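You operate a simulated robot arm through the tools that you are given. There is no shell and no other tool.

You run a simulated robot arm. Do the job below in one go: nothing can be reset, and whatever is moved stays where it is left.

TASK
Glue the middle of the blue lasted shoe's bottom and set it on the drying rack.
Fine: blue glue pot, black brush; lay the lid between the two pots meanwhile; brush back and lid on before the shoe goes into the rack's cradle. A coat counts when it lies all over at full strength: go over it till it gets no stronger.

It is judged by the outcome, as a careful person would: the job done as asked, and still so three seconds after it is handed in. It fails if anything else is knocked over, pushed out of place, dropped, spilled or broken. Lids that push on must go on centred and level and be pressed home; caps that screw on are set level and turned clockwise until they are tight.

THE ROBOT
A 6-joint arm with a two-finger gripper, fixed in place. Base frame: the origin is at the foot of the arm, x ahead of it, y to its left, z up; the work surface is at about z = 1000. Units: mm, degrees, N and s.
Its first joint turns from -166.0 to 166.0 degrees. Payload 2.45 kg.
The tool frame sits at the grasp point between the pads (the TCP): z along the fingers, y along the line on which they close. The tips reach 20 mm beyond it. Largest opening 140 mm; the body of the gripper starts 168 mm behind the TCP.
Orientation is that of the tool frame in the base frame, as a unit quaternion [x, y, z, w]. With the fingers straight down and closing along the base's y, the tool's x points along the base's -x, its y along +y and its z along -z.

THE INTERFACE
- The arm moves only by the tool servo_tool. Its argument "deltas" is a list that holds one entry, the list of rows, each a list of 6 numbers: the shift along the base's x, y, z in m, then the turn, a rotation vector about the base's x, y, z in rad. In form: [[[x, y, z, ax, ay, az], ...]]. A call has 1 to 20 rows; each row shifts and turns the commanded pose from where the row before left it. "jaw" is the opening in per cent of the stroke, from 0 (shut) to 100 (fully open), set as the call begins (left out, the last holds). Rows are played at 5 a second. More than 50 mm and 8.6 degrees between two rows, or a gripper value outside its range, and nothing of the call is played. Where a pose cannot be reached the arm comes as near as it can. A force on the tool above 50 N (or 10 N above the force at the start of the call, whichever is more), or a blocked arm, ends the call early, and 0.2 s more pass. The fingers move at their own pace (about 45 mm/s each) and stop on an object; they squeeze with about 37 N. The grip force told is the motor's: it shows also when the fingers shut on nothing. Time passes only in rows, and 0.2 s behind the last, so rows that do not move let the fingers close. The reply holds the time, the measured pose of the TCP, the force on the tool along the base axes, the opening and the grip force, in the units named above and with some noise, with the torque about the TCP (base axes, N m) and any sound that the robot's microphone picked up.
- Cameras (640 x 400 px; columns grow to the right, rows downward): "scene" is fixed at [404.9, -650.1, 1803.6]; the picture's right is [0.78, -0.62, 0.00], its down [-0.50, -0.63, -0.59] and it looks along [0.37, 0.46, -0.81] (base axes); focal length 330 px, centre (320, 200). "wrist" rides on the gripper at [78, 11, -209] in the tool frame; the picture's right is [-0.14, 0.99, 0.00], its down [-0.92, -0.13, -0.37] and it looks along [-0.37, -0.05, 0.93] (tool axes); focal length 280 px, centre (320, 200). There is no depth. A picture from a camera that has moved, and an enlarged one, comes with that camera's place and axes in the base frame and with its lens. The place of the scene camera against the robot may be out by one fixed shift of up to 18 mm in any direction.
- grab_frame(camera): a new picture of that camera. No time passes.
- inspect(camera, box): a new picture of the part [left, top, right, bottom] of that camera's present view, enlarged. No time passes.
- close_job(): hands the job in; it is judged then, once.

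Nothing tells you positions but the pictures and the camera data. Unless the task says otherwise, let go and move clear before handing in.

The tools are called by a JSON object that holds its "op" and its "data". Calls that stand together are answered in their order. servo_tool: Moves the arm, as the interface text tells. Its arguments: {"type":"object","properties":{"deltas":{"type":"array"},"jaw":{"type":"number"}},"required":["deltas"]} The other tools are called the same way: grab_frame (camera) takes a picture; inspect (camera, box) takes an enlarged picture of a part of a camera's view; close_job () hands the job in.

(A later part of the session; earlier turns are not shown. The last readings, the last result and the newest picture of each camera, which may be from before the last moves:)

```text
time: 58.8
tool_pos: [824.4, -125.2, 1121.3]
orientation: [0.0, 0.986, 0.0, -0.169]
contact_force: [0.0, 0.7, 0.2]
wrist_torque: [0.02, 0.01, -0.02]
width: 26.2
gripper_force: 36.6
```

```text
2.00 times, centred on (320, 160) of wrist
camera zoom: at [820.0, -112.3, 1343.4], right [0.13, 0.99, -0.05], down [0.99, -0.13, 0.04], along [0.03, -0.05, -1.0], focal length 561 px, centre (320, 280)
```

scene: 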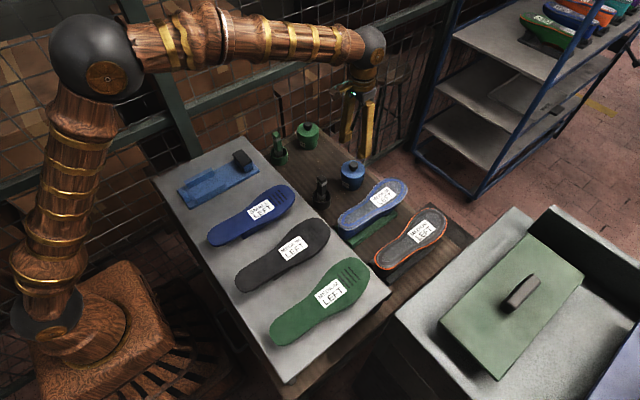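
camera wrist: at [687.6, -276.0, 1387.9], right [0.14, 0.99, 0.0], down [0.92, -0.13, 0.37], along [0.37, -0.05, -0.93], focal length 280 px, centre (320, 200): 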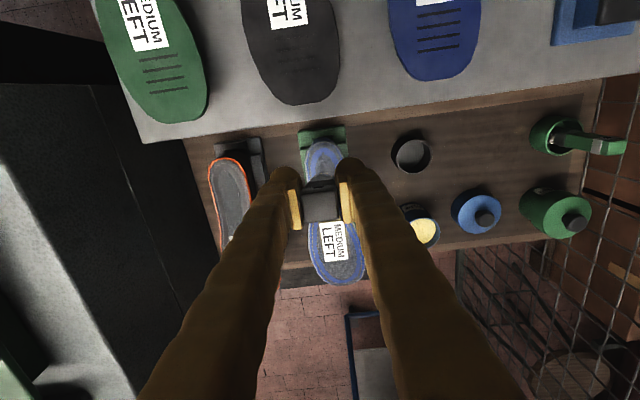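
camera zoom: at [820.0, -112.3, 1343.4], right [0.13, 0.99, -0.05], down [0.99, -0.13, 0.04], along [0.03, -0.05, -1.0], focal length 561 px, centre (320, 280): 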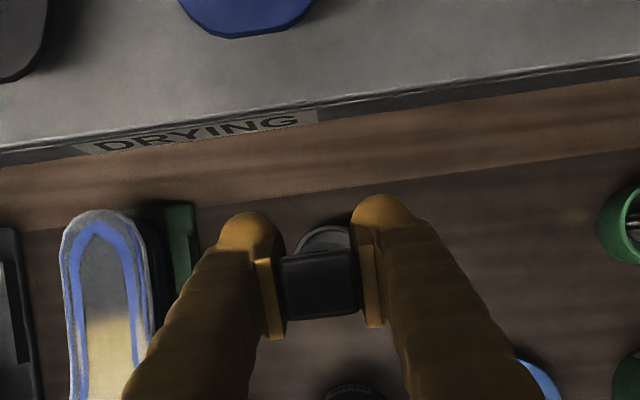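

The brush hangs upright over the cup. I'll lower it in.

{"op": "servo_tool", "data": {"deltas": [[[0, 0, -0.03, 0, 0, 0], [0, 0, -0.03, 0, 0, 0], [0, 0, -0.03, 0, 0, 0], [0, 0, -0.025, 0, 0, 0], [0, 0, -0.015, 0, 0, 0], [0, 0, -0.01, 0, 0, 0], [0, 0, -0.006, 0, 0, 0], [0, 0, 0, 0, 0, 0]]]}}

{"op": "inspect", "data": {"camera": "scene", "box": [290, 130, 370, 230]}}

```text
time: 60.6
tool_pos: [824.7, -123.6, 973.6]
orientation: [-0.001, 0.986, 0.0, -0.169]
contact_force: [0.2, 0.3, -0.5]
wrist_torque: [-0.03, 0.0, -0.02]
width: 26.6
gripper_force: 37.2
```

```text
4.00 times, centred on (330, 180) of scene
camera zoom: at [404.9, -650.1, 1803.6], right [0.78, -0.62, 0.0], down [-0.5, -0.63, -0.59], along [0.37, 0.46, -0.81], focal length 1320 px, centre (280, 280)
```

zoom: 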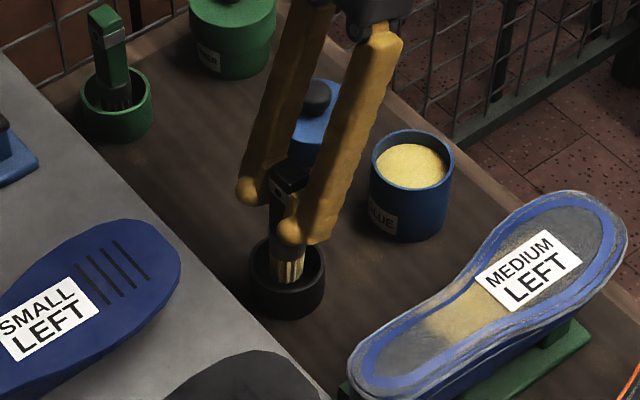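

{"op": "servo_tool", "data": {"deltas": [[[0, 0, -0.002, 0, 0, 0], [0, 0, -0.002, 0, 0, 0], [0, 0, -0.002, 0, 0, 0], [0, 0, 0, 0, 0, 0]]]}}

```text
time: 61.6
tool_pos: [825.4, -124.8, 967.5]
orientation: [0.0, 0.985, 0.0, -0.17]
contact_force: [0.1, -1.0, -0.3]
wrist_torque: [0.0, 0.05, 0.01]
width: 26.5
gripper_force: 37.2
```

{"op": "servo_tool", "data": {"deltas": [[[0, 0, -0.001, 0, 0, 0], [0, 0, -0.001, 0, 0, 0], [0, 0, -0.001, 0, 0, 0], [0, 0, 0, 0, 0, 0]]]}}

```text
time: 62.6
tool_pos: [825.0, -123.9, 964.0]
orientation: [0.0, 0.986, 0.0, -0.169]
contact_force: [0.0, -0.6, -0.8]
wrist_torque: [0.01, -0.01, 0.01]
width: 26.4
gripper_force: 36.5
```

The brush is still hanging with no floor contact. I'll go lower in 1 mm steps.

{"op": "servo_tool", "data": {"deltas": [[[0, 0, -0.001, 0, 0, 0], [0, 0, -0.001, 0, 0, 0], [0, 0, -0.001, 0, 0, 0], [0, 0, 0, 0, 0, 0]]]}}

{"op": "inspect", "data": {"camera": "scene", "box": [290, 130, 370, 230]}}

```text
time: 63.6
tool_pos: [824.5, -124.7, 961.2]
orientation: [0.0, 0.986, 0.0, -0.169]
contact_force: [0.4, -0.3, -0.7]
wrist_torque: [0.01, 0.01, -0.02]
width: 26.5
gripper_force: 37.1
```

```text
4.00 times, centred on (330, 180) of scene
camera zoom: at [404.9, -650.1, 1803.6], right [0.78, -0.62, 0.0], down [-0.5, -0.63, -0.59], along [0.37, 0.46, -0.81], focal length 1320 px, centre (280, 280)
```

zoom: 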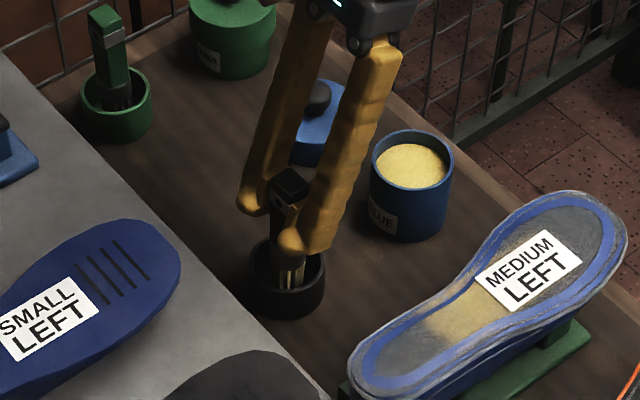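

{"op": "servo_tool", "data": {"deltas": [[[0, 0, -0.001, 0, 0, 0], [0, 0, -0.001, 0, 0, 0], [0, 0, -0.001, 0, 0, 0], [0, 0, 0, 0, 0, 0]]]}}

{"op": "servo_tool", "data": {"deltas": [[[0, 0, -0.001, 0, 0, 0], [0, 0, -0.001, 0, 0, 0], [0, 0, 0, 0, 0, 0]]]}}

```text
time: 64.6
tool_pos: [824.9, -124.7, 958.3]
orientation: [0.0, 0.986, 0.0, -0.169]
contact_force: [-0.1, -0.3, -1.3]
wrist_torque: [-0.04, 0.02, 0.0]
width: 26.5
gripper_force: 37.1
```

```text
time: 65.4
tool_pos: [825.1, -123.5, 956.9]
orientation: [0.0, 0.986, 0.0, -0.169]
contact_force: [1.5, 0.1, -1.1]
wrist_torque: [-0.01, 0.0, 0.02]
width: 26.5
gripper_force: 37.9
```

{"op": "servo_tool", "data": {"deltas": [[[0, 0, -0.0015, 0, 0, 0], [0, 0, -0.0015, 0, 0, 0], [0, 0, 0, 0, 0, 0]]]}}

{"op": "inspect", "data": {"camera": "scene", "box": [300, 150, 360, 210]}}

{"op": "inspect", "data": {"camera": "wrist", "box": [240, 60, 400, 260]}}

```text
time: 66.2
tool_pos: [823.8, -125.0, 953.6]
orientation: [0.0, 0.986, 0.001, -0.169]
contact_force: [-0.1, -0.4, 3.0]
wrist_torque: [0.0, -0.01, 0.0]
width: 26.7
gripper_force: 37.4
```

```text
6.67 times, centred on (330, 180) of scene
camera zoom: at [404.9, -650.1, 1803.6], right [0.78, -0.62, 0.0], down [-0.5, -0.63, -0.59], along [0.37, 0.46, -0.81], focal length 2200 px, centre (253, 333)
```

zoom: 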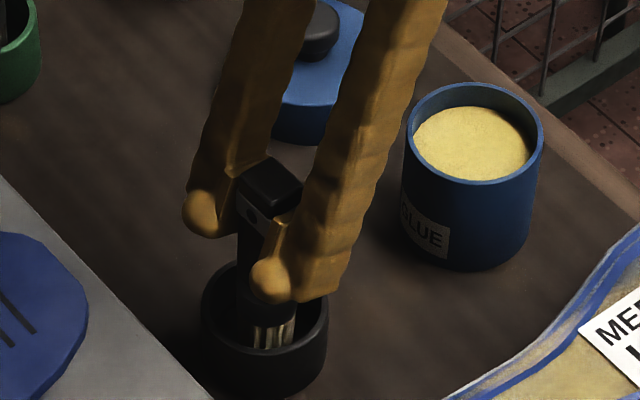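

```text
2.00 times, centred on (320, 160) of wrist
camera zoom: at [820.2, -112.5, 1177.7], right [0.13, 0.99, -0.05], down [0.99, -0.13, 0.04], along [0.03, -0.05, -1.0], focal length 561 px, centre (320, 280)
```

zoom: 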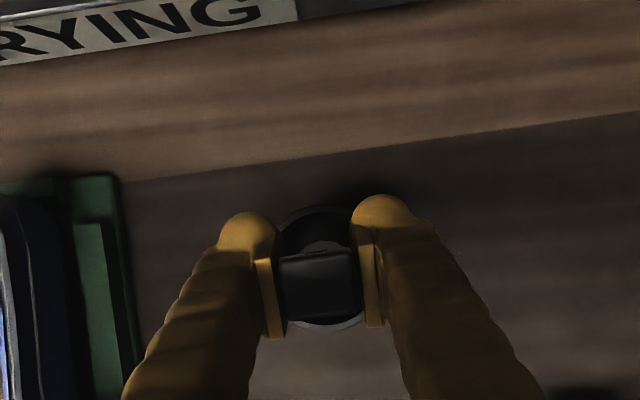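

The brush has touched the cup floor at 3 N. I'll release it and back off upward, then check that it stands.

{"op": "servo_tool", "data": {"deltas": [[[0, 0, 0, 0, 0, 0], [0, 0, 0, 0, 0, 0], [0, 0, 0, 0, 0, 0], [0, 0, 0, 0, 0, 0]]], "jaw": 45}}

{"op": "inspect", "data": {"camera": "scene", "box": [300, 150, 360, 210]}}

{"op": "inspect", "data": {"camera": "wrist", "box": [240, 60, 400, 260]}}

```text
time: 67.2
tool_pos: [825.2, -124.4, 953.3]
orientation: [0.0, 0.986, 0.0, -0.169]
contact_force: [0.9, 0.8, 0.2]
wrist_torque: [-0.02, 0.01, 0.0]
width: 63.2
gripper_force: 0.0
```

```text
6.67 times, centred on (330, 180) of scene
camera zoom: at [404.9, -650.1, 1803.6], right [0.78, -0.62, 0.0], down [-0.5, -0.63, -0.59], along [0.37, 0.46, -0.81], focal length 2200 px, centre (253, 333)
```

zoom: 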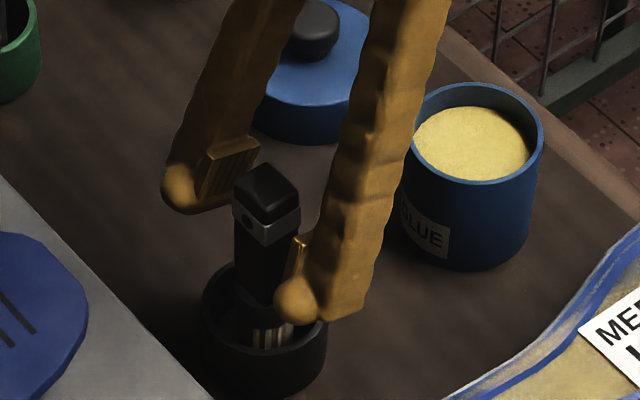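

```text
2.00 times, centred on (320, 160) of wrist
camera zoom: at [820.3, -112.4, 1177.5], right [0.13, 0.99, -0.05], down [0.99, -0.13, 0.04], along [0.03, -0.05, -1.0], focal length 561 px, centre (320, 280)
```

zoom: 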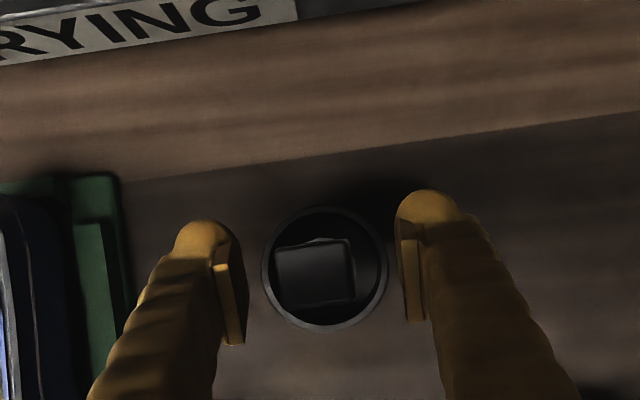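

The brush stands upright in its cup. I'll rise, level the tool and turn it a quarter about the vertical so the pads will resist strokes along the shoe.

{"op": "servo_tool", "data": {"deltas": [[[0, 0, 0.02, 0, 0, 0], [0, 0, 0.03, 0, 0, 0], [0, 0, 0.03, 0, 0, 0], [0, 0, 0.03, 0, -0.085, 0], [0, 0, 0.03, 0, -0.085, 0], [0, 0, 0.006, 0, -0.085, 0], [0, 0, 0, 0, -0.085, 0], [0, 0, 0, 0, 0, -0.1428], [0, 0, 0, 0, 0, -0.1428], [0, 0, 0, 0, 0, -0.1428], [0, 0, 0, 0, 0, -0.1428], [0, 0, 0, 0, 0, -0.1428], [0, 0, 0, 0, 0, -0.1428], [0, 0, 0, 0, 0, -0.1428], [0, 0, 0, 0, 0, -0.1428], [0, 0, 0, 0, 0, -0.1428], [0, 0, 0, 0, 0, -0.1428], [0, 0, 0, 0, 0, -0.1428], [0, 0, 0, 0, 0, 0]]]}}

{"op": "grab_frame", "data": {"camera": "wrist"}}

{"op": "inspect", "data": {"camera": "scene", "box": [270, 100, 430, 240]}}

```text
time: 71.2
tool_pos: [824.5, -125.0, 1100.6]
orientation: [0.708, 0.707, 0.001, 0.0]
contact_force: [0.2, 0.0, -0.4]
wrist_torque: [0.01, 0.04, 0.01]
width: 62.9
gripper_force: 0.0
```

```text
taken
camera wrist: at [835.0, -45.3, 1309.4], right [0.99, -0.14, 0.0], down [-0.13, -0.92, 0.37], along [-0.05, -0.37, -0.93], focal length 280 px, centre (320, 200)
```

wrist: 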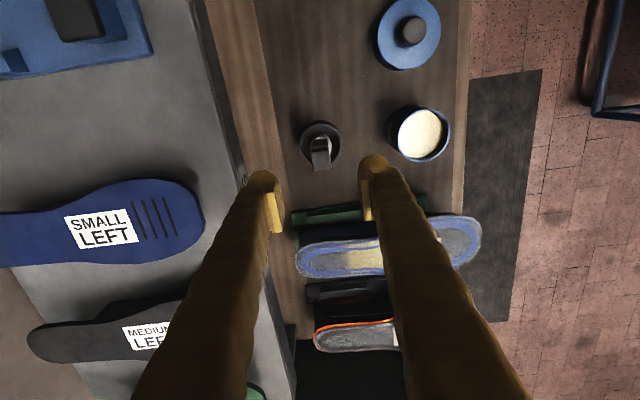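

```text
2.86 times, centred on (350, 170) of scene
camera zoom: at [404.9, -650.1, 1803.6], right [0.78, -0.62, 0.0], down [-0.5, -0.63, -0.59], along [0.37, 0.46, -0.81], focal length 943 px, centre (234, 286)
```

zoom: 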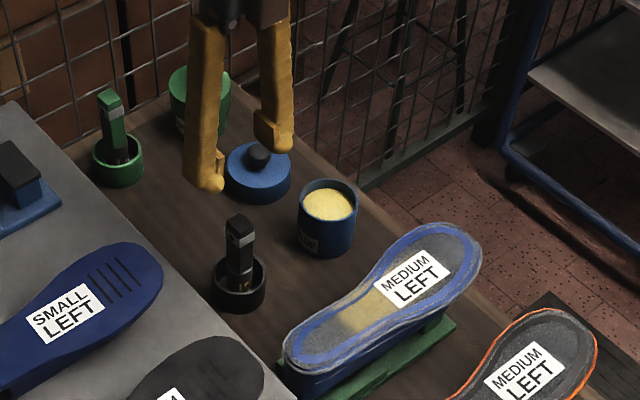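

{"op": "inspect", "data": {"camera": "wrist", "box": [230, 90, 430, 240]}}

{"op": "inspect", "data": {"camera": "wrist", "box": [360, 0, 470, 180]}}

```text
2.67 times, centred on (330, 165) of wrist
camera zoom: at [835.0, -45.3, 1309.4], right [0.99, -0.14, 0.0], down [-0.13, -0.92, 0.37], along [-0.05, -0.37, -0.93], focal length 748 px, centre (293, 293)
```

zoom: 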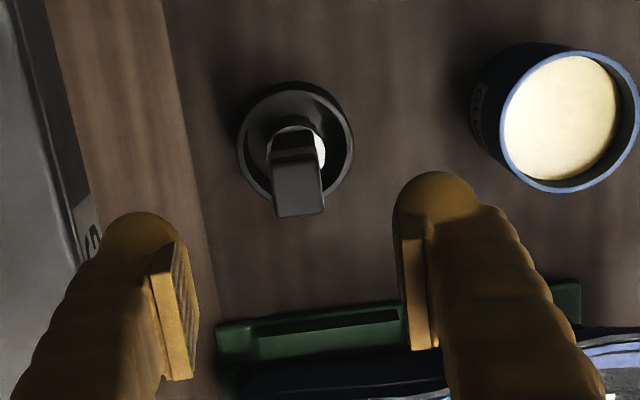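

```text
2.22 times, centred on (415, 90) of wrist
camera zoom: at [835.0, -45.3, 1309.4], right [0.99, -0.14, 0.0], down [-0.13, -0.92, 0.37], along [-0.05, -0.37, -0.93], focal length 623 px, centre (109, 444)
```

zoom: 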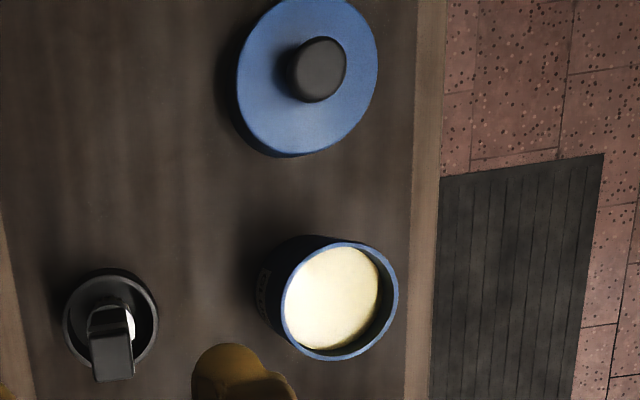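

Brush top is near (826.7, -123.2). I'll descend around it, gripping deeper on the handle for a shorter lever.

{"op": "servo_tool", "data": {"deltas": [[[0.0025, 0.0006, -0.03, 0, 0, 0], [0, 0, -0.03, 0, 0, 0], [0, 0, -0.03, 0, 0, 0], [0, 0, -0.025, 0, 0, 0], [0, 0, -0.02, 0, 0, 0], [0, 0, -0.01, 0, 0, 0], [0, 0, -0.01, 0, 0, 0], [0, 0, 0, 0, 0, 0]]]}}

{"op": "inspect", "data": {"camera": "wrist", "box": [230, 90, 430, 240]}}

{"op": "inspect", "data": {"camera": "scene", "box": [290, 130, 370, 220]}}

```text
time: 73.0
tool_pos: [826.0, -125.9, 944.0]
orientation: [0.707, 0.707, 0.0, 0.0]
contact_force: [-0.1, -0.3, 0.0]
wrist_torque: [-0.01, -0.03, -0.01]
width: 63.0
gripper_force: 0.0
```

```text
2.67 times, centred on (330, 165) of wrist
camera zoom: at [837.0, -45.7, 1153.9], right [0.99, -0.14, 0.0], down [-0.13, -0.92, 0.37], along [-0.05, -0.37, -0.93], focal length 748 px, centre (293, 293)
```

zoom: 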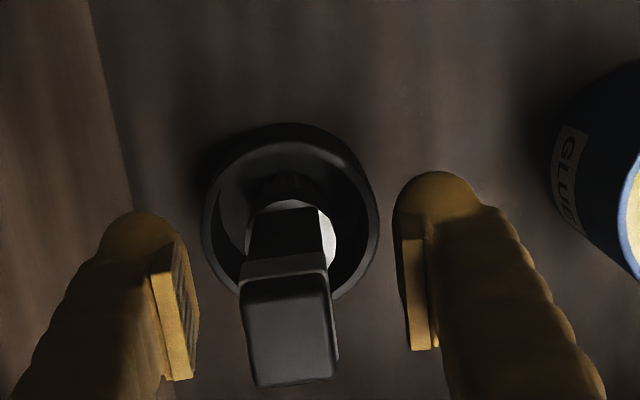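

```text
4.44 times, centred on (330, 175) of scene
camera zoom: at [404.9, -650.1, 1803.6], right [0.78, -0.62, 0.0], down [-0.5, -0.63, -0.59], along [0.37, 0.46, -0.81], focal length 1467 px, centre (276, 311)
```

zoom: 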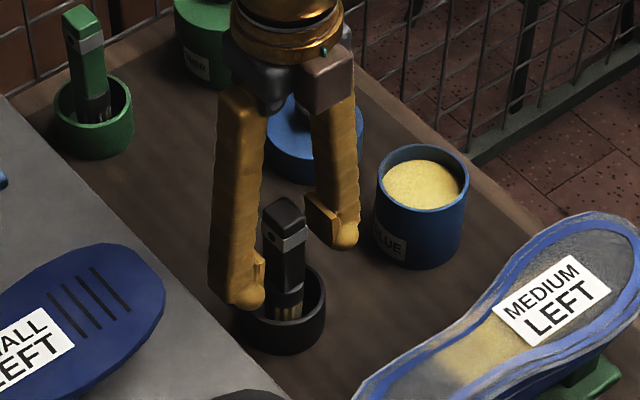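

{"op": "servo_tool", "data": {"deltas": [[[0, 0, 0, 0, 0, 0], [0, 0, 0, 0, 0, 0], [0, 0, 0, 0, 0, 0], [0, 0, 0, 0, 0, 0], [0, 0, 0, 0, 0, 0], [0, 0, 0, 0, 0, 0]]], "jaw": 0}}

{"op": "inspect", "data": {"camera": "wrist", "box": [230, 90, 430, 240]}}

{"op": "inspect", "data": {"camera": "scene", "box": [290, 130, 370, 220]}}

```text
time: 74.4
tool_pos: [826.1, -125.2, 944.1]
orientation: [0.707, 0.707, 0.0, -0.001]
contact_force: [0.7, -0.6, -0.1]
wrist_torque: [0.01, -0.01, -0.03]
width: 26.6
gripper_force: 36.3
```

```text
2.67 times, centred on (330, 165) of wrist
camera zoom: at [837.0, -45.7, 1154.0], right [0.99, -0.14, 0.0], down [-0.13, -0.92, 0.37], along [-0.05, -0.37, -0.93], focal length 748 px, centre (293, 293)
```

zoom: 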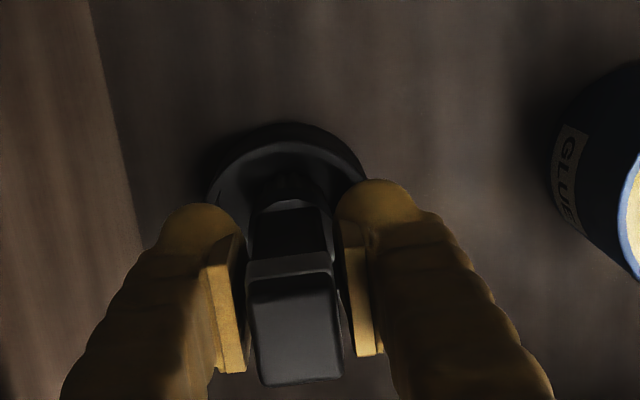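

```text
4.44 times, centred on (330, 175) of scene
camera zoom: at [404.9, -650.1, 1803.6], right [0.78, -0.62, 0.0], down [-0.5, -0.63, -0.59], along [0.37, 0.46, -0.81], focal length 1467 px, centre (276, 311)
```

zoom: 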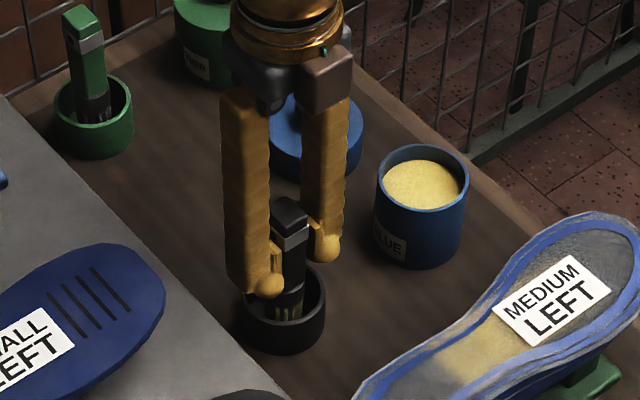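

Gripped firmly. I'll lift and dip again, this time stopping at gentle contact with the glue.

{"op": "servo_tool", "data": {"deltas": [[[0, 0, 0.01, 0, 0, 0], [0, 0, 0.025, 0, 0, 0], [0, 0, 0.03, 0, 0, 0], [0, 0, 0.03, 0, 0, 0], [0, 0, 0.03, 0, 0, 0], [0.034, -0.0003, 0.02, 0, 0, 0], [0.034, -0.0003, 0, 0, 0, 0], [0.034, -0.0003, 0, 0, 0, 0], [0.034, -0.0002, 0, 0, 0, 0], [0, 0, -0.03, 0, 0, 0], [0, 0, -0.025, 0, 0, 0], [0, 0, -0.015, 0, 0, 0], [0, 0, -0.01, 0, 0, 0], [0, 0, -0.003, 0, 0, 0], [0, 0, 0, 0, 0, 0]]]}}

{"op": "inspect", "data": {"camera": "scene", "box": [325, 120, 385, 190]}}

{"op": "inspect", "data": {"camera": "wrist", "box": [230, 90, 430, 240]}}

```text
time: 77.6
tool_pos: [962.3, -124.8, 1006.9]
orientation: [0.707, 0.707, 0.0, 0.0]
contact_force: [0.3, -0.5, -0.5]
wrist_torque: [-0.01, -0.02, 0.03]
width: 26.5
gripper_force: 36.5
```

```text
5.71 times, centred on (355, 155) of scene
camera zoom: at [404.9, -650.1, 1803.6], right [0.78, -0.62, 0.0], down [-0.5, -0.63, -0.59], along [0.37, 0.46, -0.81], focal length 1886 px, centre (120, 457)
```

zoom: 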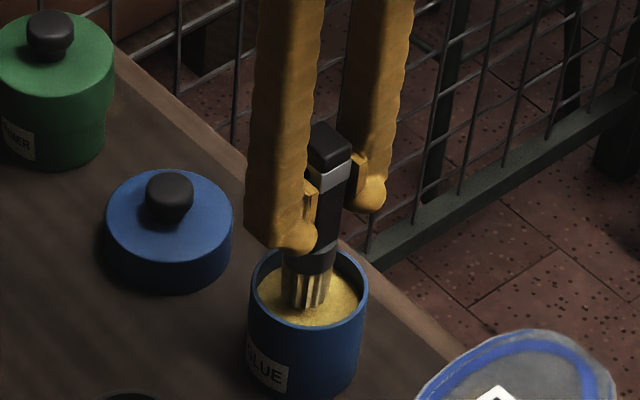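

```text
2.67 times, centred on (330, 165) of wrist
camera zoom: at [972.9, -45.3, 1216.8], right [0.99, -0.14, 0.0], down [-0.13, -0.92, 0.37], along [-0.05, -0.37, -0.93], focal length 748 px, centre (293, 293)
```

zoom: 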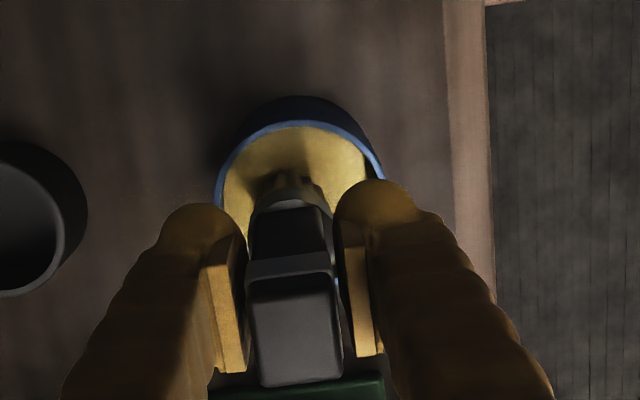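

{"op": "servo_tool", "data": {"deltas": [[[0, 0, -0.001, 0, 0, 0], [0, 0, -0.001, 0, 0, 0], [0, 0, -0.001, 0, 0, 0], [0, 0, 0, 0, 0, 0]]]}}

{"op": "inspect", "data": {"camera": "scene", "box": [325, 120, 385, 190]}}

```text
time: 78.6
tool_pos: [962.6, -125.1, 1004.3]
orientation: [0.707, 0.707, 0.0, 0.0]
contact_force: [0.4, 0.3, -1.7]
wrist_torque: [0.01, -0.01, -0.04]
width: 26.5
gripper_force: 36.9
```

```text
5.71 times, centred on (355, 155) of scene
camera zoom: at [404.9, -650.1, 1803.6], right [0.78, -0.62, 0.0], down [-0.5, -0.63, -0.59], along [0.37, 0.46, -0.81], focal length 1886 px, centre (120, 457)
```

zoom: 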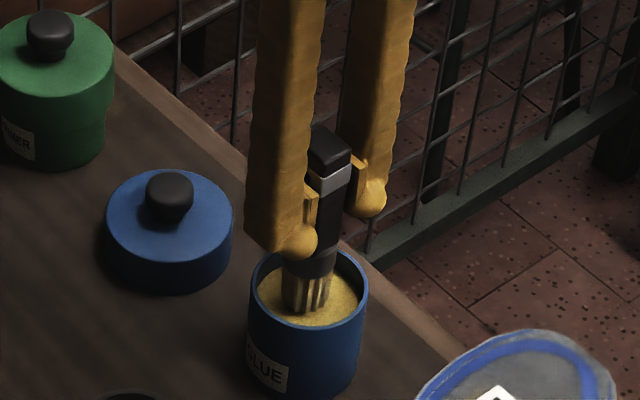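

Not yet at the glue. I'll continue down gently.

{"op": "servo_tool", "data": {"deltas": [[[0, 0, -0.0015, 0, 0, 0], [0, 0, -0.0015, 0, 0, 0], [0, 0, -0.0015, 0, 0, 0], [0, 0, 0, 0, 0, 0]]]}}

{"op": "inspect", "data": {"camera": "scene", "box": [325, 120, 385, 190]}}

```text
time: 79.6
tool_pos: [961.8, -124.2, 998.9]
orientation: [0.707, 0.707, 0.0, 0.0]
contact_force: [-0.1, -0.4, -1.1]
wrist_torque: [-0.01, -0.03, -0.02]
width: 26.6
gripper_force: 37.2
```

```text
5.71 times, centred on (355, 155) of scene
camera zoom: at [404.9, -650.1, 1803.6], right [0.78, -0.62, 0.0], down [-0.5, -0.63, -0.59], along [0.37, 0.46, -0.81], focal length 1886 px, centre (120, 457)
```

zoom: 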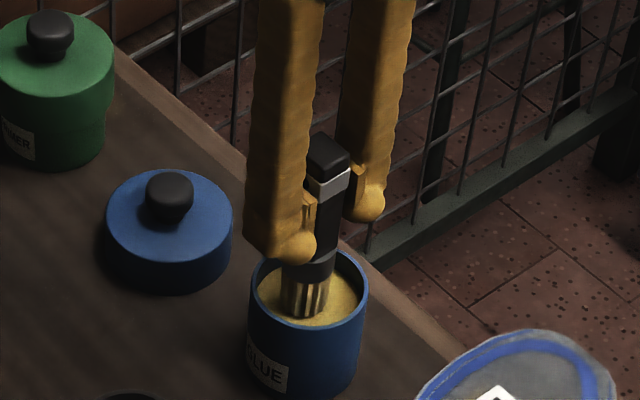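

{"op": "servo_tool", "data": {"deltas": [[[0, 0, -0.0015, 0, 0, 0], [0, 0, -0.0015, 0, 0, 0], [0, 0, -0.001, 0, 0, 0], [0, 0, 0, 0, 0, 0]]]}}

{"op": "inspect", "data": {"camera": "scene", "box": [325, 120, 385, 190]}}

```text
time: 80.6
tool_pos: [962.0, -125.9, 997.0]
orientation: [0.707, 0.707, 0.0, 0.0]
contact_force: [-2.4, 4.5, 22.4]
wrist_torque: [0.46, -0.05, -0.02]
width: 26.6
gripper_force: 36.8
```

```text
5.71 times, centred on (355, 155) of scene
camera zoom: at [404.9, -650.1, 1803.6], right [0.78, -0.62, 0.0], down [-0.5, -0.63, -0.59], along [0.37, 0.46, -0.81], focal length 1886 px, centre (120, 457)
```

zoom: 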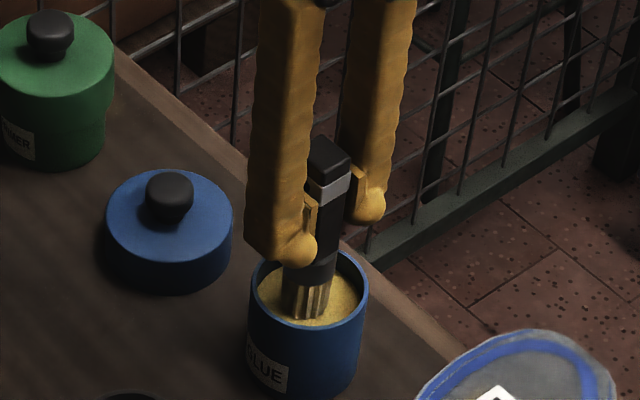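

Glue contact found at TCP ≈ 997, so the brush is loaded. I'll lift out and take it to the heel of the shoe, approaching the surface gently.

{"op": "servo_tool", "data": {"deltas": [[[0, 0, 0.004, 0, 0, 0], [0, 0, 0.02, 0, 0, 0], [0, 0, 0.03, 0, 0, 0], [0, 0, 0.0305, 0, 0, 0], [-0.0319, -0.0317, 0, 0, 0, 0], [-0.0319, -0.0317, 0, 0, 0, 0], [-0.0319, -0.0317, 0, 0, 0, 0], [-0.0319, -0.0317, 0, 0, 0, 0], [-0.0319, -0.0317, 0, 0, 0, 0], [0, 0, -0.02, 0, 0, 0], [0, 0, -0.014, 0, 0, 0], [0, 0, -0.004, 0, 0, 0], [0, 0, -0.002, 0, 0, 0], [0, 0, 0, 0, 0, 0]]]}}

{"op": "inspect", "data": {"camera": "scene", "box": [320, 130, 430, 240]}}

{"op": "inspect", "data": {"camera": "wrist", "box": [230, 90, 430, 240]}}

```text
time: 83.6
tool_pos: [803.3, -284.7, 1040.2]
orientation: [0.707, 0.707, 0.0, 0.002]
contact_force: [-5.3, 2.8, 34.0]
wrist_torque: [0.06, 0.1, -0.01]
width: 26.4
gripper_force: 36.6
```

```text
3.64 times, centred on (375, 185) of scene
camera zoom: at [404.9, -650.1, 1803.6], right [0.78, -0.62, 0.0], down [-0.5, -0.63, -0.59], along [0.37, 0.46, -0.81], focal length 1200 px, centre (120, 254)
```

zoom: 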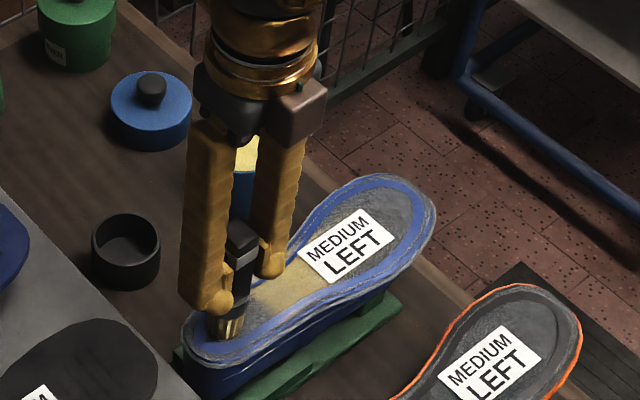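

```text
2.67 times, centred on (330, 165) of wrist
camera zoom: at [813.0, -204.0, 1250.8], right [0.99, -0.14, 0.0], down [-0.13, -0.92, 0.37], along [-0.05, -0.37, -0.93], focal length 748 px, centre (293, 293)
```

zoom: 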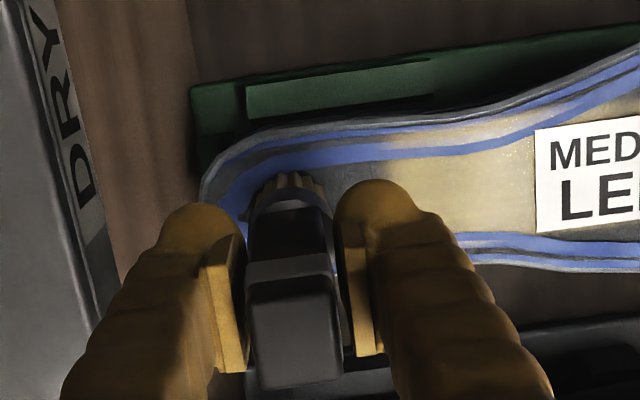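

Too firm at 34 N, so I'll ease up at once and look.

{"op": "servo_tool", "data": {"deltas": [[[0, 0, 0.002, 0, 0, 0], [0, 0, 0.001, 0, 0, 0], [0, 0, 0, 0, 0, 0]]]}}

{"op": "inspect", "data": {"camera": "scene", "box": [330, 170, 420, 240]}}

{"op": "inspect", "data": {"camera": "wrist", "box": [270, 120, 410, 200]}}

```text
time: 84.4
tool_pos: [802.3, -283.5, 1042.4]
orientation: [0.707, 0.707, -0.001, -0.001]
contact_force: [0.2, 0.5, 0.1]
wrist_torque: [0.0, -0.03, 0.0]
width: 26.6
gripper_force: 36.9
```

```text
5.71 times, centred on (375, 205) of scene
camera zoom: at [404.9, -650.1, 1803.6], right [0.78, -0.62, 0.0], down [-0.5, -0.63, -0.59], along [0.37, 0.46, -0.81], focal length 1886 px, centre (6, 171)
```

zoom: 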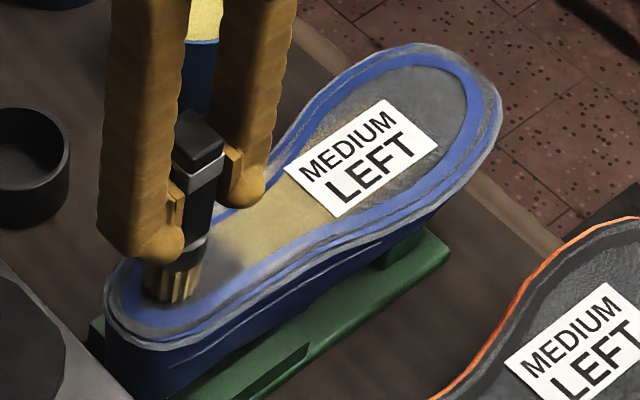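

```text
4.57 times, centred on (340, 160) of wrist
camera zoom: at [813.8, -204.0, 1252.3], right [0.99, -0.14, 0.0], down [-0.13, -0.92, 0.37], along [-0.05, -0.37, -0.93], focal length 1282 px, centre (229, 383)
```

zoom: 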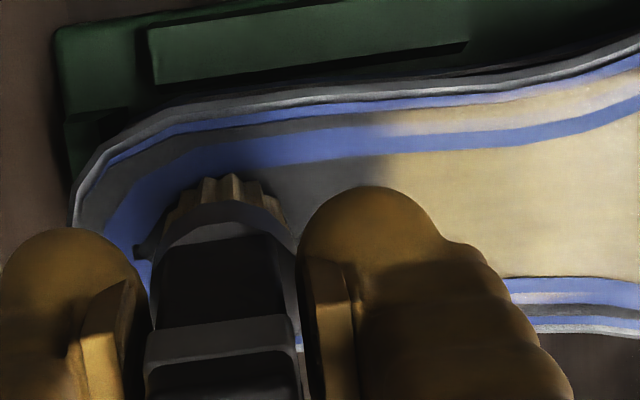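

The heel sits about 4 mm higher than the waist, which explains the earlier pivot. The brush is well placed over the field here. I'll touch down lightly and stroke a short way.

{"op": "servo_tool", "data": {"deltas": [[[0, 0, -0.0008, 0, 0, 0], [0, 0, 0, 0, 0, 0]]]}}

{"op": "servo_tool", "data": {"deltas": [[[0.005, 0, -0.0001, 0, 0, 0], [0.005, 0, -0.0001, 0, 0, 0], [0.005, 0, -0.0001, 0, 0, 0], [0, 0, 0, 0, 0, 0]]]}}

```text
time: 85.0
tool_pos: [803.0, -283.3, 1041.7]
orientation: [0.707, 0.707, 0.0, 0.0]
contact_force: [0.4, 0.5, -0.9]
wrist_torque: [0.03, -0.03, 0.03]
width: 26.5
gripper_force: 37.0
```

```text
time: 86.0
tool_pos: [818.7, -284.3, 1043.0]
orientation: [0.707, 0.707, 0.0, 0.0]
contact_force: [0.4, -0.4, -0.2]
wrist_torque: [0.0, -0.01, 0.03]
width: 26.5
gripper_force: 37.0
```

{"op": "servo_tool", "data": {"deltas": [[[0, 0, -0.0005, 0, 0, 0], [0, 0, -0.0005, 0, 0, 0], [0, 0, 0, 0, 0, 0]]]}}

{"op": "inspect", "data": {"camera": "wrist", "box": [270, 120, 410, 200]}}

```text
time: 86.8
tool_pos: [817.8, -283.9, 1041.2]
orientation: [0.707, 0.707, 0.0, 0.0]
contact_force: [0.2, 0.1, 0.6]
wrist_torque: [-0.01, -0.04, 0.0]
width: 26.6
gripper_force: 37.3
```

```text
4.57 times, centred on (340, 160) of wrist
camera zoom: at [829.1, -204.1, 1250.9], right [0.99, -0.14, 0.0], down [-0.13, -0.92, 0.37], along [-0.05, -0.37, -0.93], focal length 1282 px, centre (229, 383)
```

zoom: 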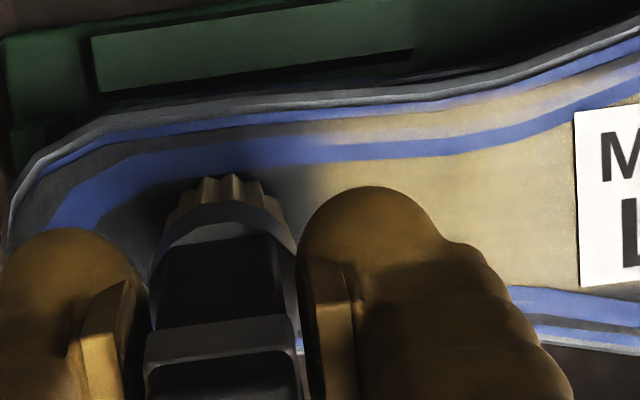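

{"op": "servo_tool", "data": {"deltas": [[[0, 0, -0.0005, 0, 0, 0], [0, 0, -0.0005, 0, 0, 0], [0, 0, 0, 0, 0, 0]]]}}

{"op": "servo_tool", "data": {"deltas": [[[0, 0, -0.0005, 0, 0, 0], [0, 0, 0, 0, 0, 0]]]}}

```text
time: 87.6
tool_pos: [818.4, -284.3, 1040.5]
orientation: [0.707, 0.707, 0.001, 0.0]
contact_force: [-2.8, 3.7, 23.0]
wrist_torque: [0.09, 0.17, 0.01]
width: 26.7
gripper_force: 37.4
```

```text
time: 88.2
tool_pos: [818.9, -283.2, 1042.1]
orientation: [0.707, 0.707, 0.0, 0.001]
contact_force: [-2.3, 2.4, 34.6]
wrist_torque: [-0.13, 0.01, 0.0]
width: 26.6
gripper_force: 37.5
```

Contact at x=818 is near TCP z=1041. I'll ease to light pressure and stroke between the heel and waist, following the slight slope.

{"op": "servo_tool", "data": {"deltas": [[[0, 0, 0.0012, 0, 0, 0], [-0.005, 0, 0.0001, 0, 0, 0], [-0.005, 0, 0.0002, 0, 0, 0], [-0.005, 0, 0.0002, 0, 0, 0], [0, 0, 0, 0, 0, 0]]]}}

{"op": "servo_tool", "data": {"deltas": [[[0.005, 0, -0.0002, 0, 0, 0], [0.005, 0, -0.0002, 0, 0, 0], [0.005, 0, -0.0001, 0, 0, 0], [0.006, -0.0005, -0.0001, 0, 0, 0], [0.006, -0.0005, -0.0001, 0, 0, 0], [0.006, -0.0005, -0.0001, 0, 0, 0], [0.006, -0.0005, -0.0001, 0, 0, 0], [0, 0, 0, 0, 0, 0]]]}}

{"op": "inspect", "data": {"camera": "wrist", "box": [230, 100, 430, 220]}}

{"op": "inspect", "data": {"camera": "scene", "box": [330, 170, 420, 240]}}

```text
time: 89.4
tool_pos: [803.1, -283.5, 1040.9]
orientation: [0.707, 0.707, 0.0, 0.001]
contact_force: [18.4, 0.5, 38.6]
wrist_torque: [-0.13, -1.49, -0.04]
width: 27.7
gripper_force: 37.1
```

```text
time: 91.2
tool_pos: [842.2, -285.9, 1039.6]
orientation: [0.707, 0.707, 0.0, 0.001]
contact_force: [-0.1, 0.4, -0.8]
wrist_torque: [0.02, 0.0, -0.01]
width: 26.6
gripper_force: 36.3
```

```text
3.20 times, centred on (330, 160) of wrist
camera zoom: at [852.9, -206.3, 1249.5], right [0.99, -0.14, 0.0], down [-0.13, -0.92, 0.37], along [-0.05, -0.37, -0.93], focal length 897 px, centre (288, 328)
```

zoom: 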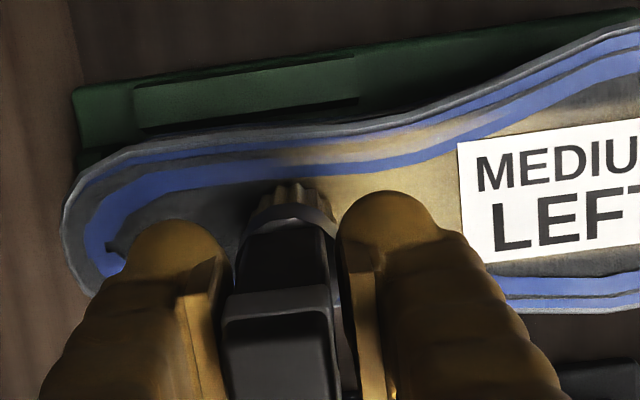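

```text
5.71 times, centred on (375, 205) of scene
camera zoom: at [404.9, -650.1, 1803.6], right [0.78, -0.62, 0.0], down [-0.5, -0.63, -0.59], along [0.37, 0.46, -0.81], focal length 1886 px, centre (6, 171)
```

zoom: 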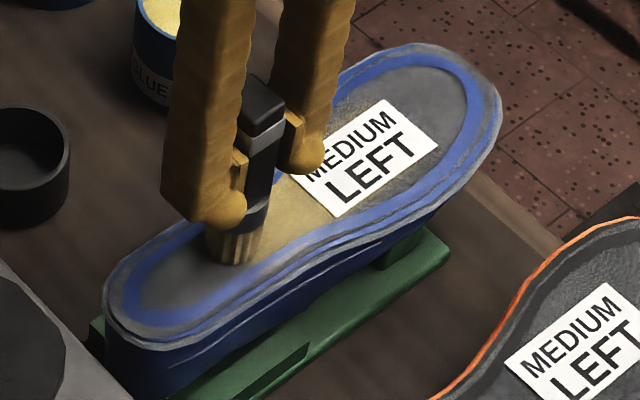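

Surface rises more steeply right at the heel end, as force jumped there, and falls off at x=842. I'll probe heights at stations along the shoe with small steps.

{"op": "servo_tool", "data": {"deltas": [[[0, 0, -0.0005, 0, 0, 0], [0, 0, 0, 0, 0, 0]]]}}

{"op": "servo_tool", "data": {"deltas": [[[0, 0, -0.0004, 0, 0, 0], [0, 0, 0, 0, 0, 0]]]}}

```text
time: 91.8
tool_pos: [841.4, -285.7, 1039.5]
orientation: [0.707, 0.707, 0.001, 0.0]
contact_force: [0.0, 0.7, 0.0]
wrist_torque: [-0.01, 0.02, 0.01]
width: 26.8
gripper_force: 36.9
```

```text
time: 92.4
tool_pos: [841.4, -286.6, 1038.9]
orientation: [0.708, 0.707, 0.0, 0.001]
contact_force: [0.1, -0.5, -0.7]
wrist_torque: [-0.05, -0.01, -0.02]
width: 26.4
gripper_force: 37.4
```

{"op": "servo_tool", "data": {"deltas": [[[0, 0, -0.0005, 0, 0, 0], [0, 0, -0.0003, 0, 0, 0], [0, 0, 0, 0, 0, 0]]]}}

{"op": "servo_tool", "data": {"deltas": [[[0, 0, -0.0005, 0, 0, 0], [0, 0, 0, 0, 0, 0]]]}}

{"op": "inspect", "data": {"camera": "scene", "box": [330, 170, 420, 240]}}

```text
time: 93.2
tool_pos: [841.8, -285.7, 1038.9]
orientation: [0.707, 0.707, 0.0, 0.0]
contact_force: [-0.3, 0.7, -0.2]
wrist_torque: [-0.01, 0.03, 0.0]
width: 26.3
gripper_force: 36.9
```

```text
time: 93.8
tool_pos: [840.8, -284.8, 1039.5]
orientation: [0.707, 0.707, 0.0, 0.0]
contact_force: [0.2, -0.5, 0.2]
wrist_torque: [0.02, 0.01, 0.02]
width: 26.6
gripper_force: 37.1
```

```text
5.71 times, centred on (375, 205) of scene
camera zoom: at [404.9, -650.1, 1803.6], right [0.78, -0.62, 0.0], down [-0.5, -0.63, -0.59], along [0.37, 0.46, -0.81], focal length 1886 px, centre (6, 171)
```

zoom: 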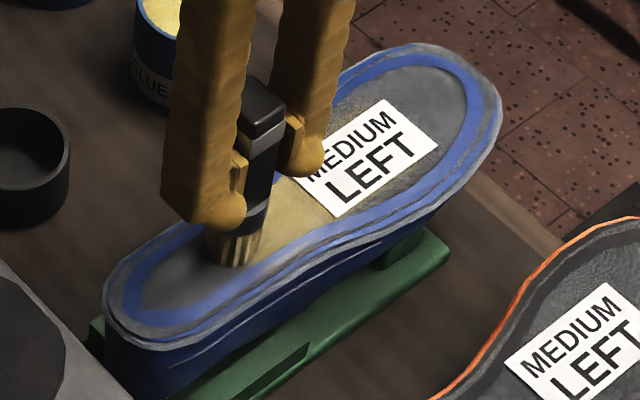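

{"op": "servo_tool", "data": {"deltas": [[[0, 0, -0.0005, 0, 0, 0], [0, 0, -0.0005, 0, 0, 0], [0, 0, 0, 0, 0, 0]]]}}

{"op": "servo_tool", "data": {"deltas": [[[0, 0, -0.0005, 0, 0, 0], [0, 0, 0, 0, 0, 0]]]}}

```text
time: 94.6
tool_pos: [842.3, -285.5, 1037.8]
orientation: [0.707, 0.707, 0.002, 0.001]
contact_force: [2.1, -2.6, 15.3]
wrist_torque: [-0.16, 0.05, -0.04]
width: 26.4
gripper_force: 37.0
```

```text
time: 95.2
tool_pos: [842.0, -284.8, 1037.3]
orientation: [0.708, 0.707, 0.0, 0.001]
contact_force: [3.9, 0.8, 28.7]
wrist_torque: [0.07, 0.0, -0.03]
width: 26.4
gripper_force: 36.4
```

Contact at x=842 is near 1037.6. I'll ease off and stroke toward the waist in short segments, checking force as I go.

{"op": "servo_tool", "data": {"deltas": [[[0, 0, 0.0008, 0, 0, 0], [0.006, -0.0003, -0.0001, 0, 0, 0], [0.006, -0.0003, -0.0001, 0, 0, 0], [0.006, -0.0003, -0.0001, 0, 0, 0], [0, 0, 0, 0, 0, 0]]]}}

{"op": "inspect", "data": {"camera": "scene", "box": [330, 170, 420, 240]}}

```text
time: 96.4
tool_pos: [860.3, -287.2, 1037.8]
orientation: [0.707, 0.707, 0.0, 0.0]
contact_force: [-8.4, -0.3, 33.6]
wrist_torque: [-0.01, 0.29, 0.02]
width: 26.9
gripper_force: 37.2
```

```text
5.71 times, centred on (375, 205) of scene
camera zoom: at [404.9, -650.1, 1803.6], right [0.78, -0.62, 0.0], down [-0.5, -0.63, -0.59], along [0.37, 0.46, -0.81], focal length 1886 px, centre (6, 171)
```

zoom: 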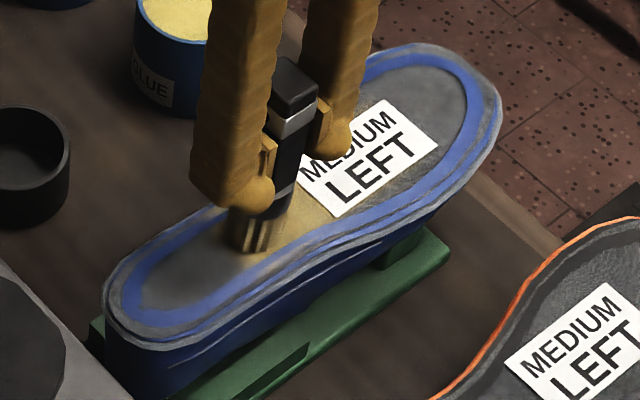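

Force is too high again at 33 N. I'll lift off and inspect the coat and the brush before continuing.

{"op": "servo_tool", "data": {"deltas": [[[0, 0, 0.01, 0, 0, 0], [0, 0, 0.04, 0, 0, 0], [0.03, 0.03, 0.03, 0, 0, 0], [0.035, 0.035, 0, 0, 0, 0], [0.035, 0.035, 0, 0, 0, 0], [0, 0.035, 0, 0, 0, 0], [0, 0, 0, 0, 0, 0]]]}}

{"op": "inspect", "data": {"camera": "scene", "box": [330, 170, 420, 240]}}

{"op": "grab_frame", "data": {"camera": "wrist"}}

{"op": "inspect", "data": {"camera": "scene", "box": [320, 90, 400, 190]}}

```text
refused: row 3 steps farther than a row can; nothing moved
```

```text
5.71 times, centred on (375, 205) of scene
camera zoom: at [404.9, -650.1, 1803.6], right [0.78, -0.62, 0.0], down [-0.5, -0.63, -0.59], along [0.37, 0.46, -0.81], focal length 1886 px, centre (6, 171)
```

zoom: 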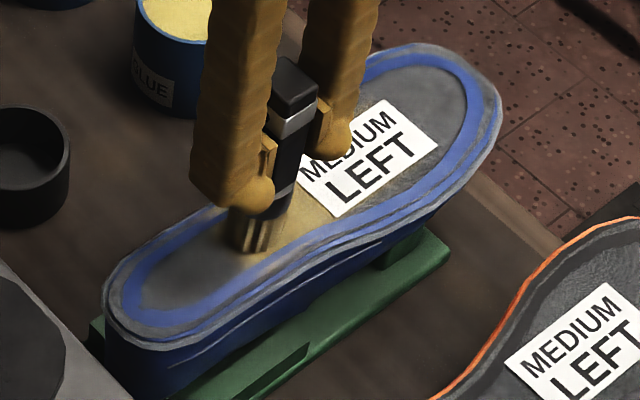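

```text
taken
camera wrist: at [871.1, -207.3, 1247.0], right [0.99, -0.14, 0.0], down [-0.13, -0.92, 0.37], along [-0.05, -0.37, -0.93], focal length 280 px, centre (320, 200)
```

wrist: 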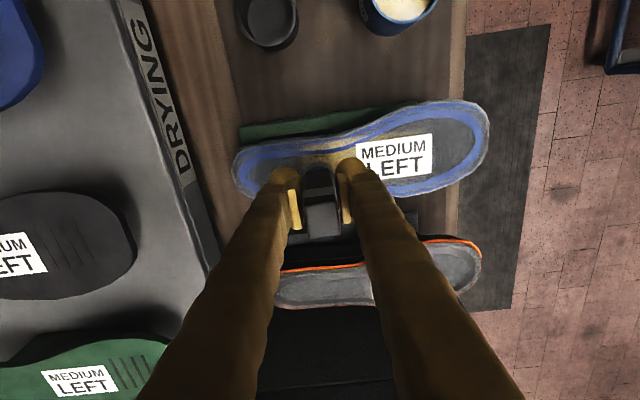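

```text
4.00 times, centred on (360, 140) of scene
camera zoom: at [404.9, -650.1, 1803.6], right [0.78, -0.62, 0.0], down [-0.5, -0.63, -0.59], along [0.37, 0.46, -0.81], focal length 1320 px, centre (160, 440)
```

zoom: 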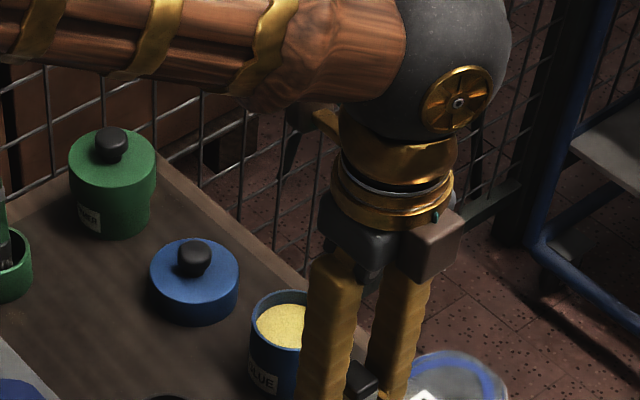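

{"op": "servo_tool", "data": {"deltas": [[[0, 0, 0.01, 0, 0, 0], [0, 0, 0.035, 0, 0, 0], [0.025, 0.025, 0.025, 0, 0, 0], [0.033, 0.033, 0, 0, 0, 0], [0.033, 0.033, 0, 0, 0, 0], [0.01, 0.04, 0, 0, 0, 0], [0, 0.03, 0, 0, 0, 0], [0, 0, 0, 0, 0, 0]]]}}

{"op": "inspect", "data": {"camera": "scene", "box": [330, 170, 420, 240]}}

{"op": "grab_frame", "data": {"camera": "wrist"}}

{"op": "inspect", "data": {"camera": "scene", "box": [320, 90, 400, 190]}}

```text
time: 98.2
tool_pos: [961.8, -124.9, 1106.3]
orientation: [0.708, 0.707, 0.0, 0.0]
contact_force: [-0.6, -0.2, -1.3]
wrist_torque: [0.02, -0.04, -0.02]
width: 26.7
gripper_force: 37.1
```

```text
5.71 times, centred on (375, 205) of scene
camera zoom: at [404.9, -650.1, 1803.6], right [0.78, -0.62, 0.0], down [-0.5, -0.63, -0.59], along [0.37, 0.46, -0.81], focal length 1886 px, centre (6, 171)
```

zoom: 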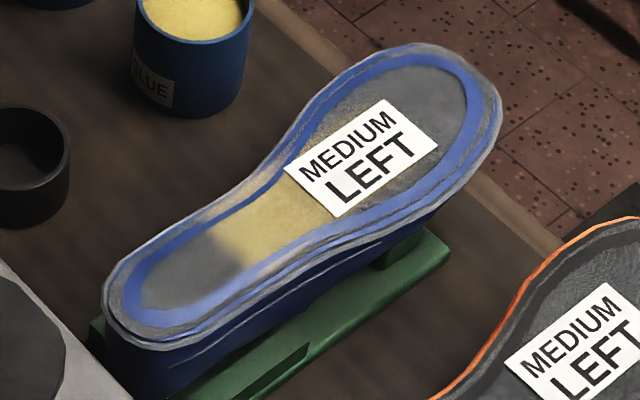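

```text
taken
camera wrist: at [971.6, -45.9, 1315.5], right [0.99, -0.14, 0.0], down [-0.13, -0.92, 0.37], along [-0.05, -0.37, -0.93], focal length 280 px, centre (320, 200)
```

wrist: 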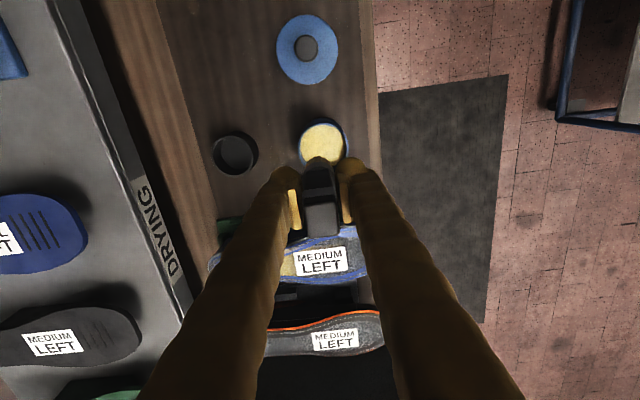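

```text
4.00 times, centred on (360, 140) of scene
camera zoom: at [404.9, -650.1, 1803.6], right [0.78, -0.62, 0.0], down [-0.5, -0.63, -0.59], along [0.37, 0.46, -0.81], focal length 1320 px, centre (160, 440)
```

zoom: 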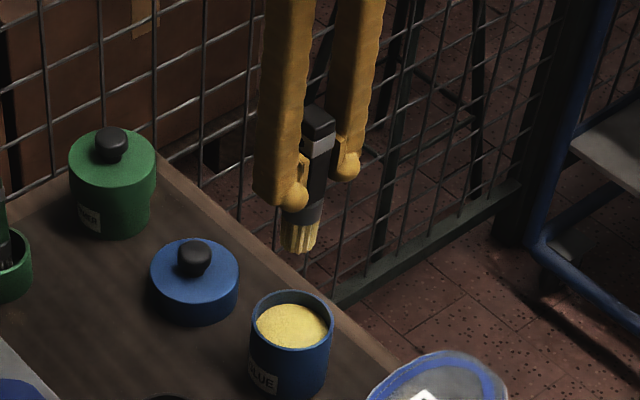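

The heel remains uncoated while the waist is strongly tan, so I want a close look straight down at the bottom. I'll move the camera over the shoe at a safe height.

{"op": "servo_tool", "data": {"deltas": [[[-0.01, -0.038, 0, 0, 0, 0], [-0.01, -0.038, 0, 0, 0, 0], [-0.01, -0.038, 0, 0, 0, 0], [-0.01, -0.038, 0, 0, 0, 0], [-0.01, -0.038, 0, 0, 0, 0], [-0.01, -0.038, 0, 0, 0, 0], [0, 0, 0, 0, 0, 0]]]}}

{"op": "grab_frame", "data": {"camera": "wrist"}}

{"op": "inspect", "data": {"camera": "wrist", "box": [200, 60, 330, 150]}}

{"op": "inspect", "data": {"camera": "wrist", "box": [300, 40, 430, 140]}}

```text
time: 99.8
tool_pos: [900.2, -353.8, 1107.5]
orientation: [0.707, 0.707, 0.0, -0.001]
contact_force: [-0.9, -0.8, -0.9]
wrist_torque: [-0.02, -0.01, -0.01]
width: 26.5
gripper_force: 36.8
```

```text
taken
camera wrist: at [909.9, -274.5, 1316.9], right [0.99, -0.14, 0.0], down [-0.13, -0.92, 0.37], along [-0.05, -0.37, -0.93], focal length 280 px, centre (320, 200)
```

wrist: 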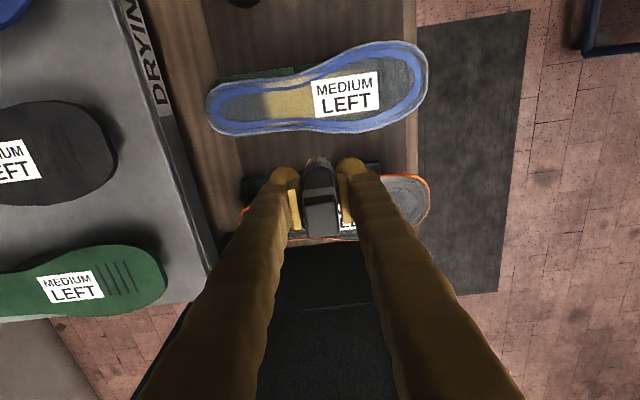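

```text
4.44 times, centred on (265, 105) of wrist
camera zoom: at [909.9, -274.5, 1316.9], right [0.99, -0.14, 0.0], down [-0.13, -0.92, 0.37], along [-0.05, -0.37, -0.93], focal length 1246 px, centre (564, 622)
```

zoom: 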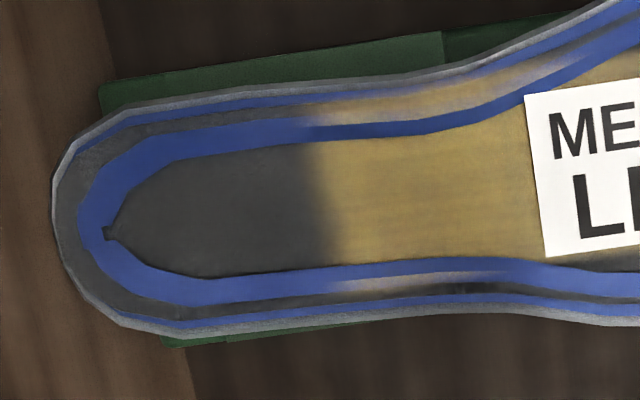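

```text
4.00 times, centred on (365, 90) of wrist
camera zoom: at [909.9, -274.5, 1316.9], right [0.99, -0.14, 0.0], down [-0.13, -0.92, 0.37], along [-0.05, -0.37, -0.93], focal length 1122 px, centre (140, 640)
```

zoom: 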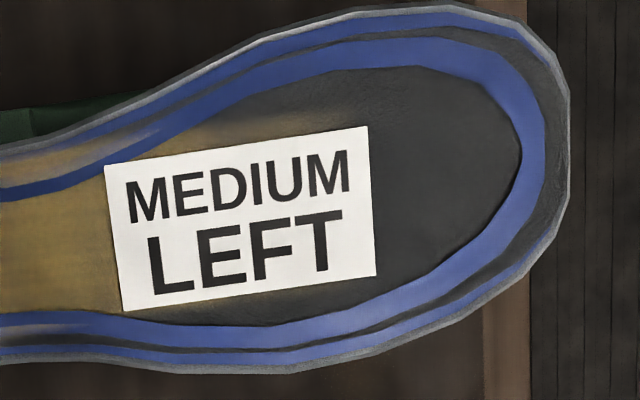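

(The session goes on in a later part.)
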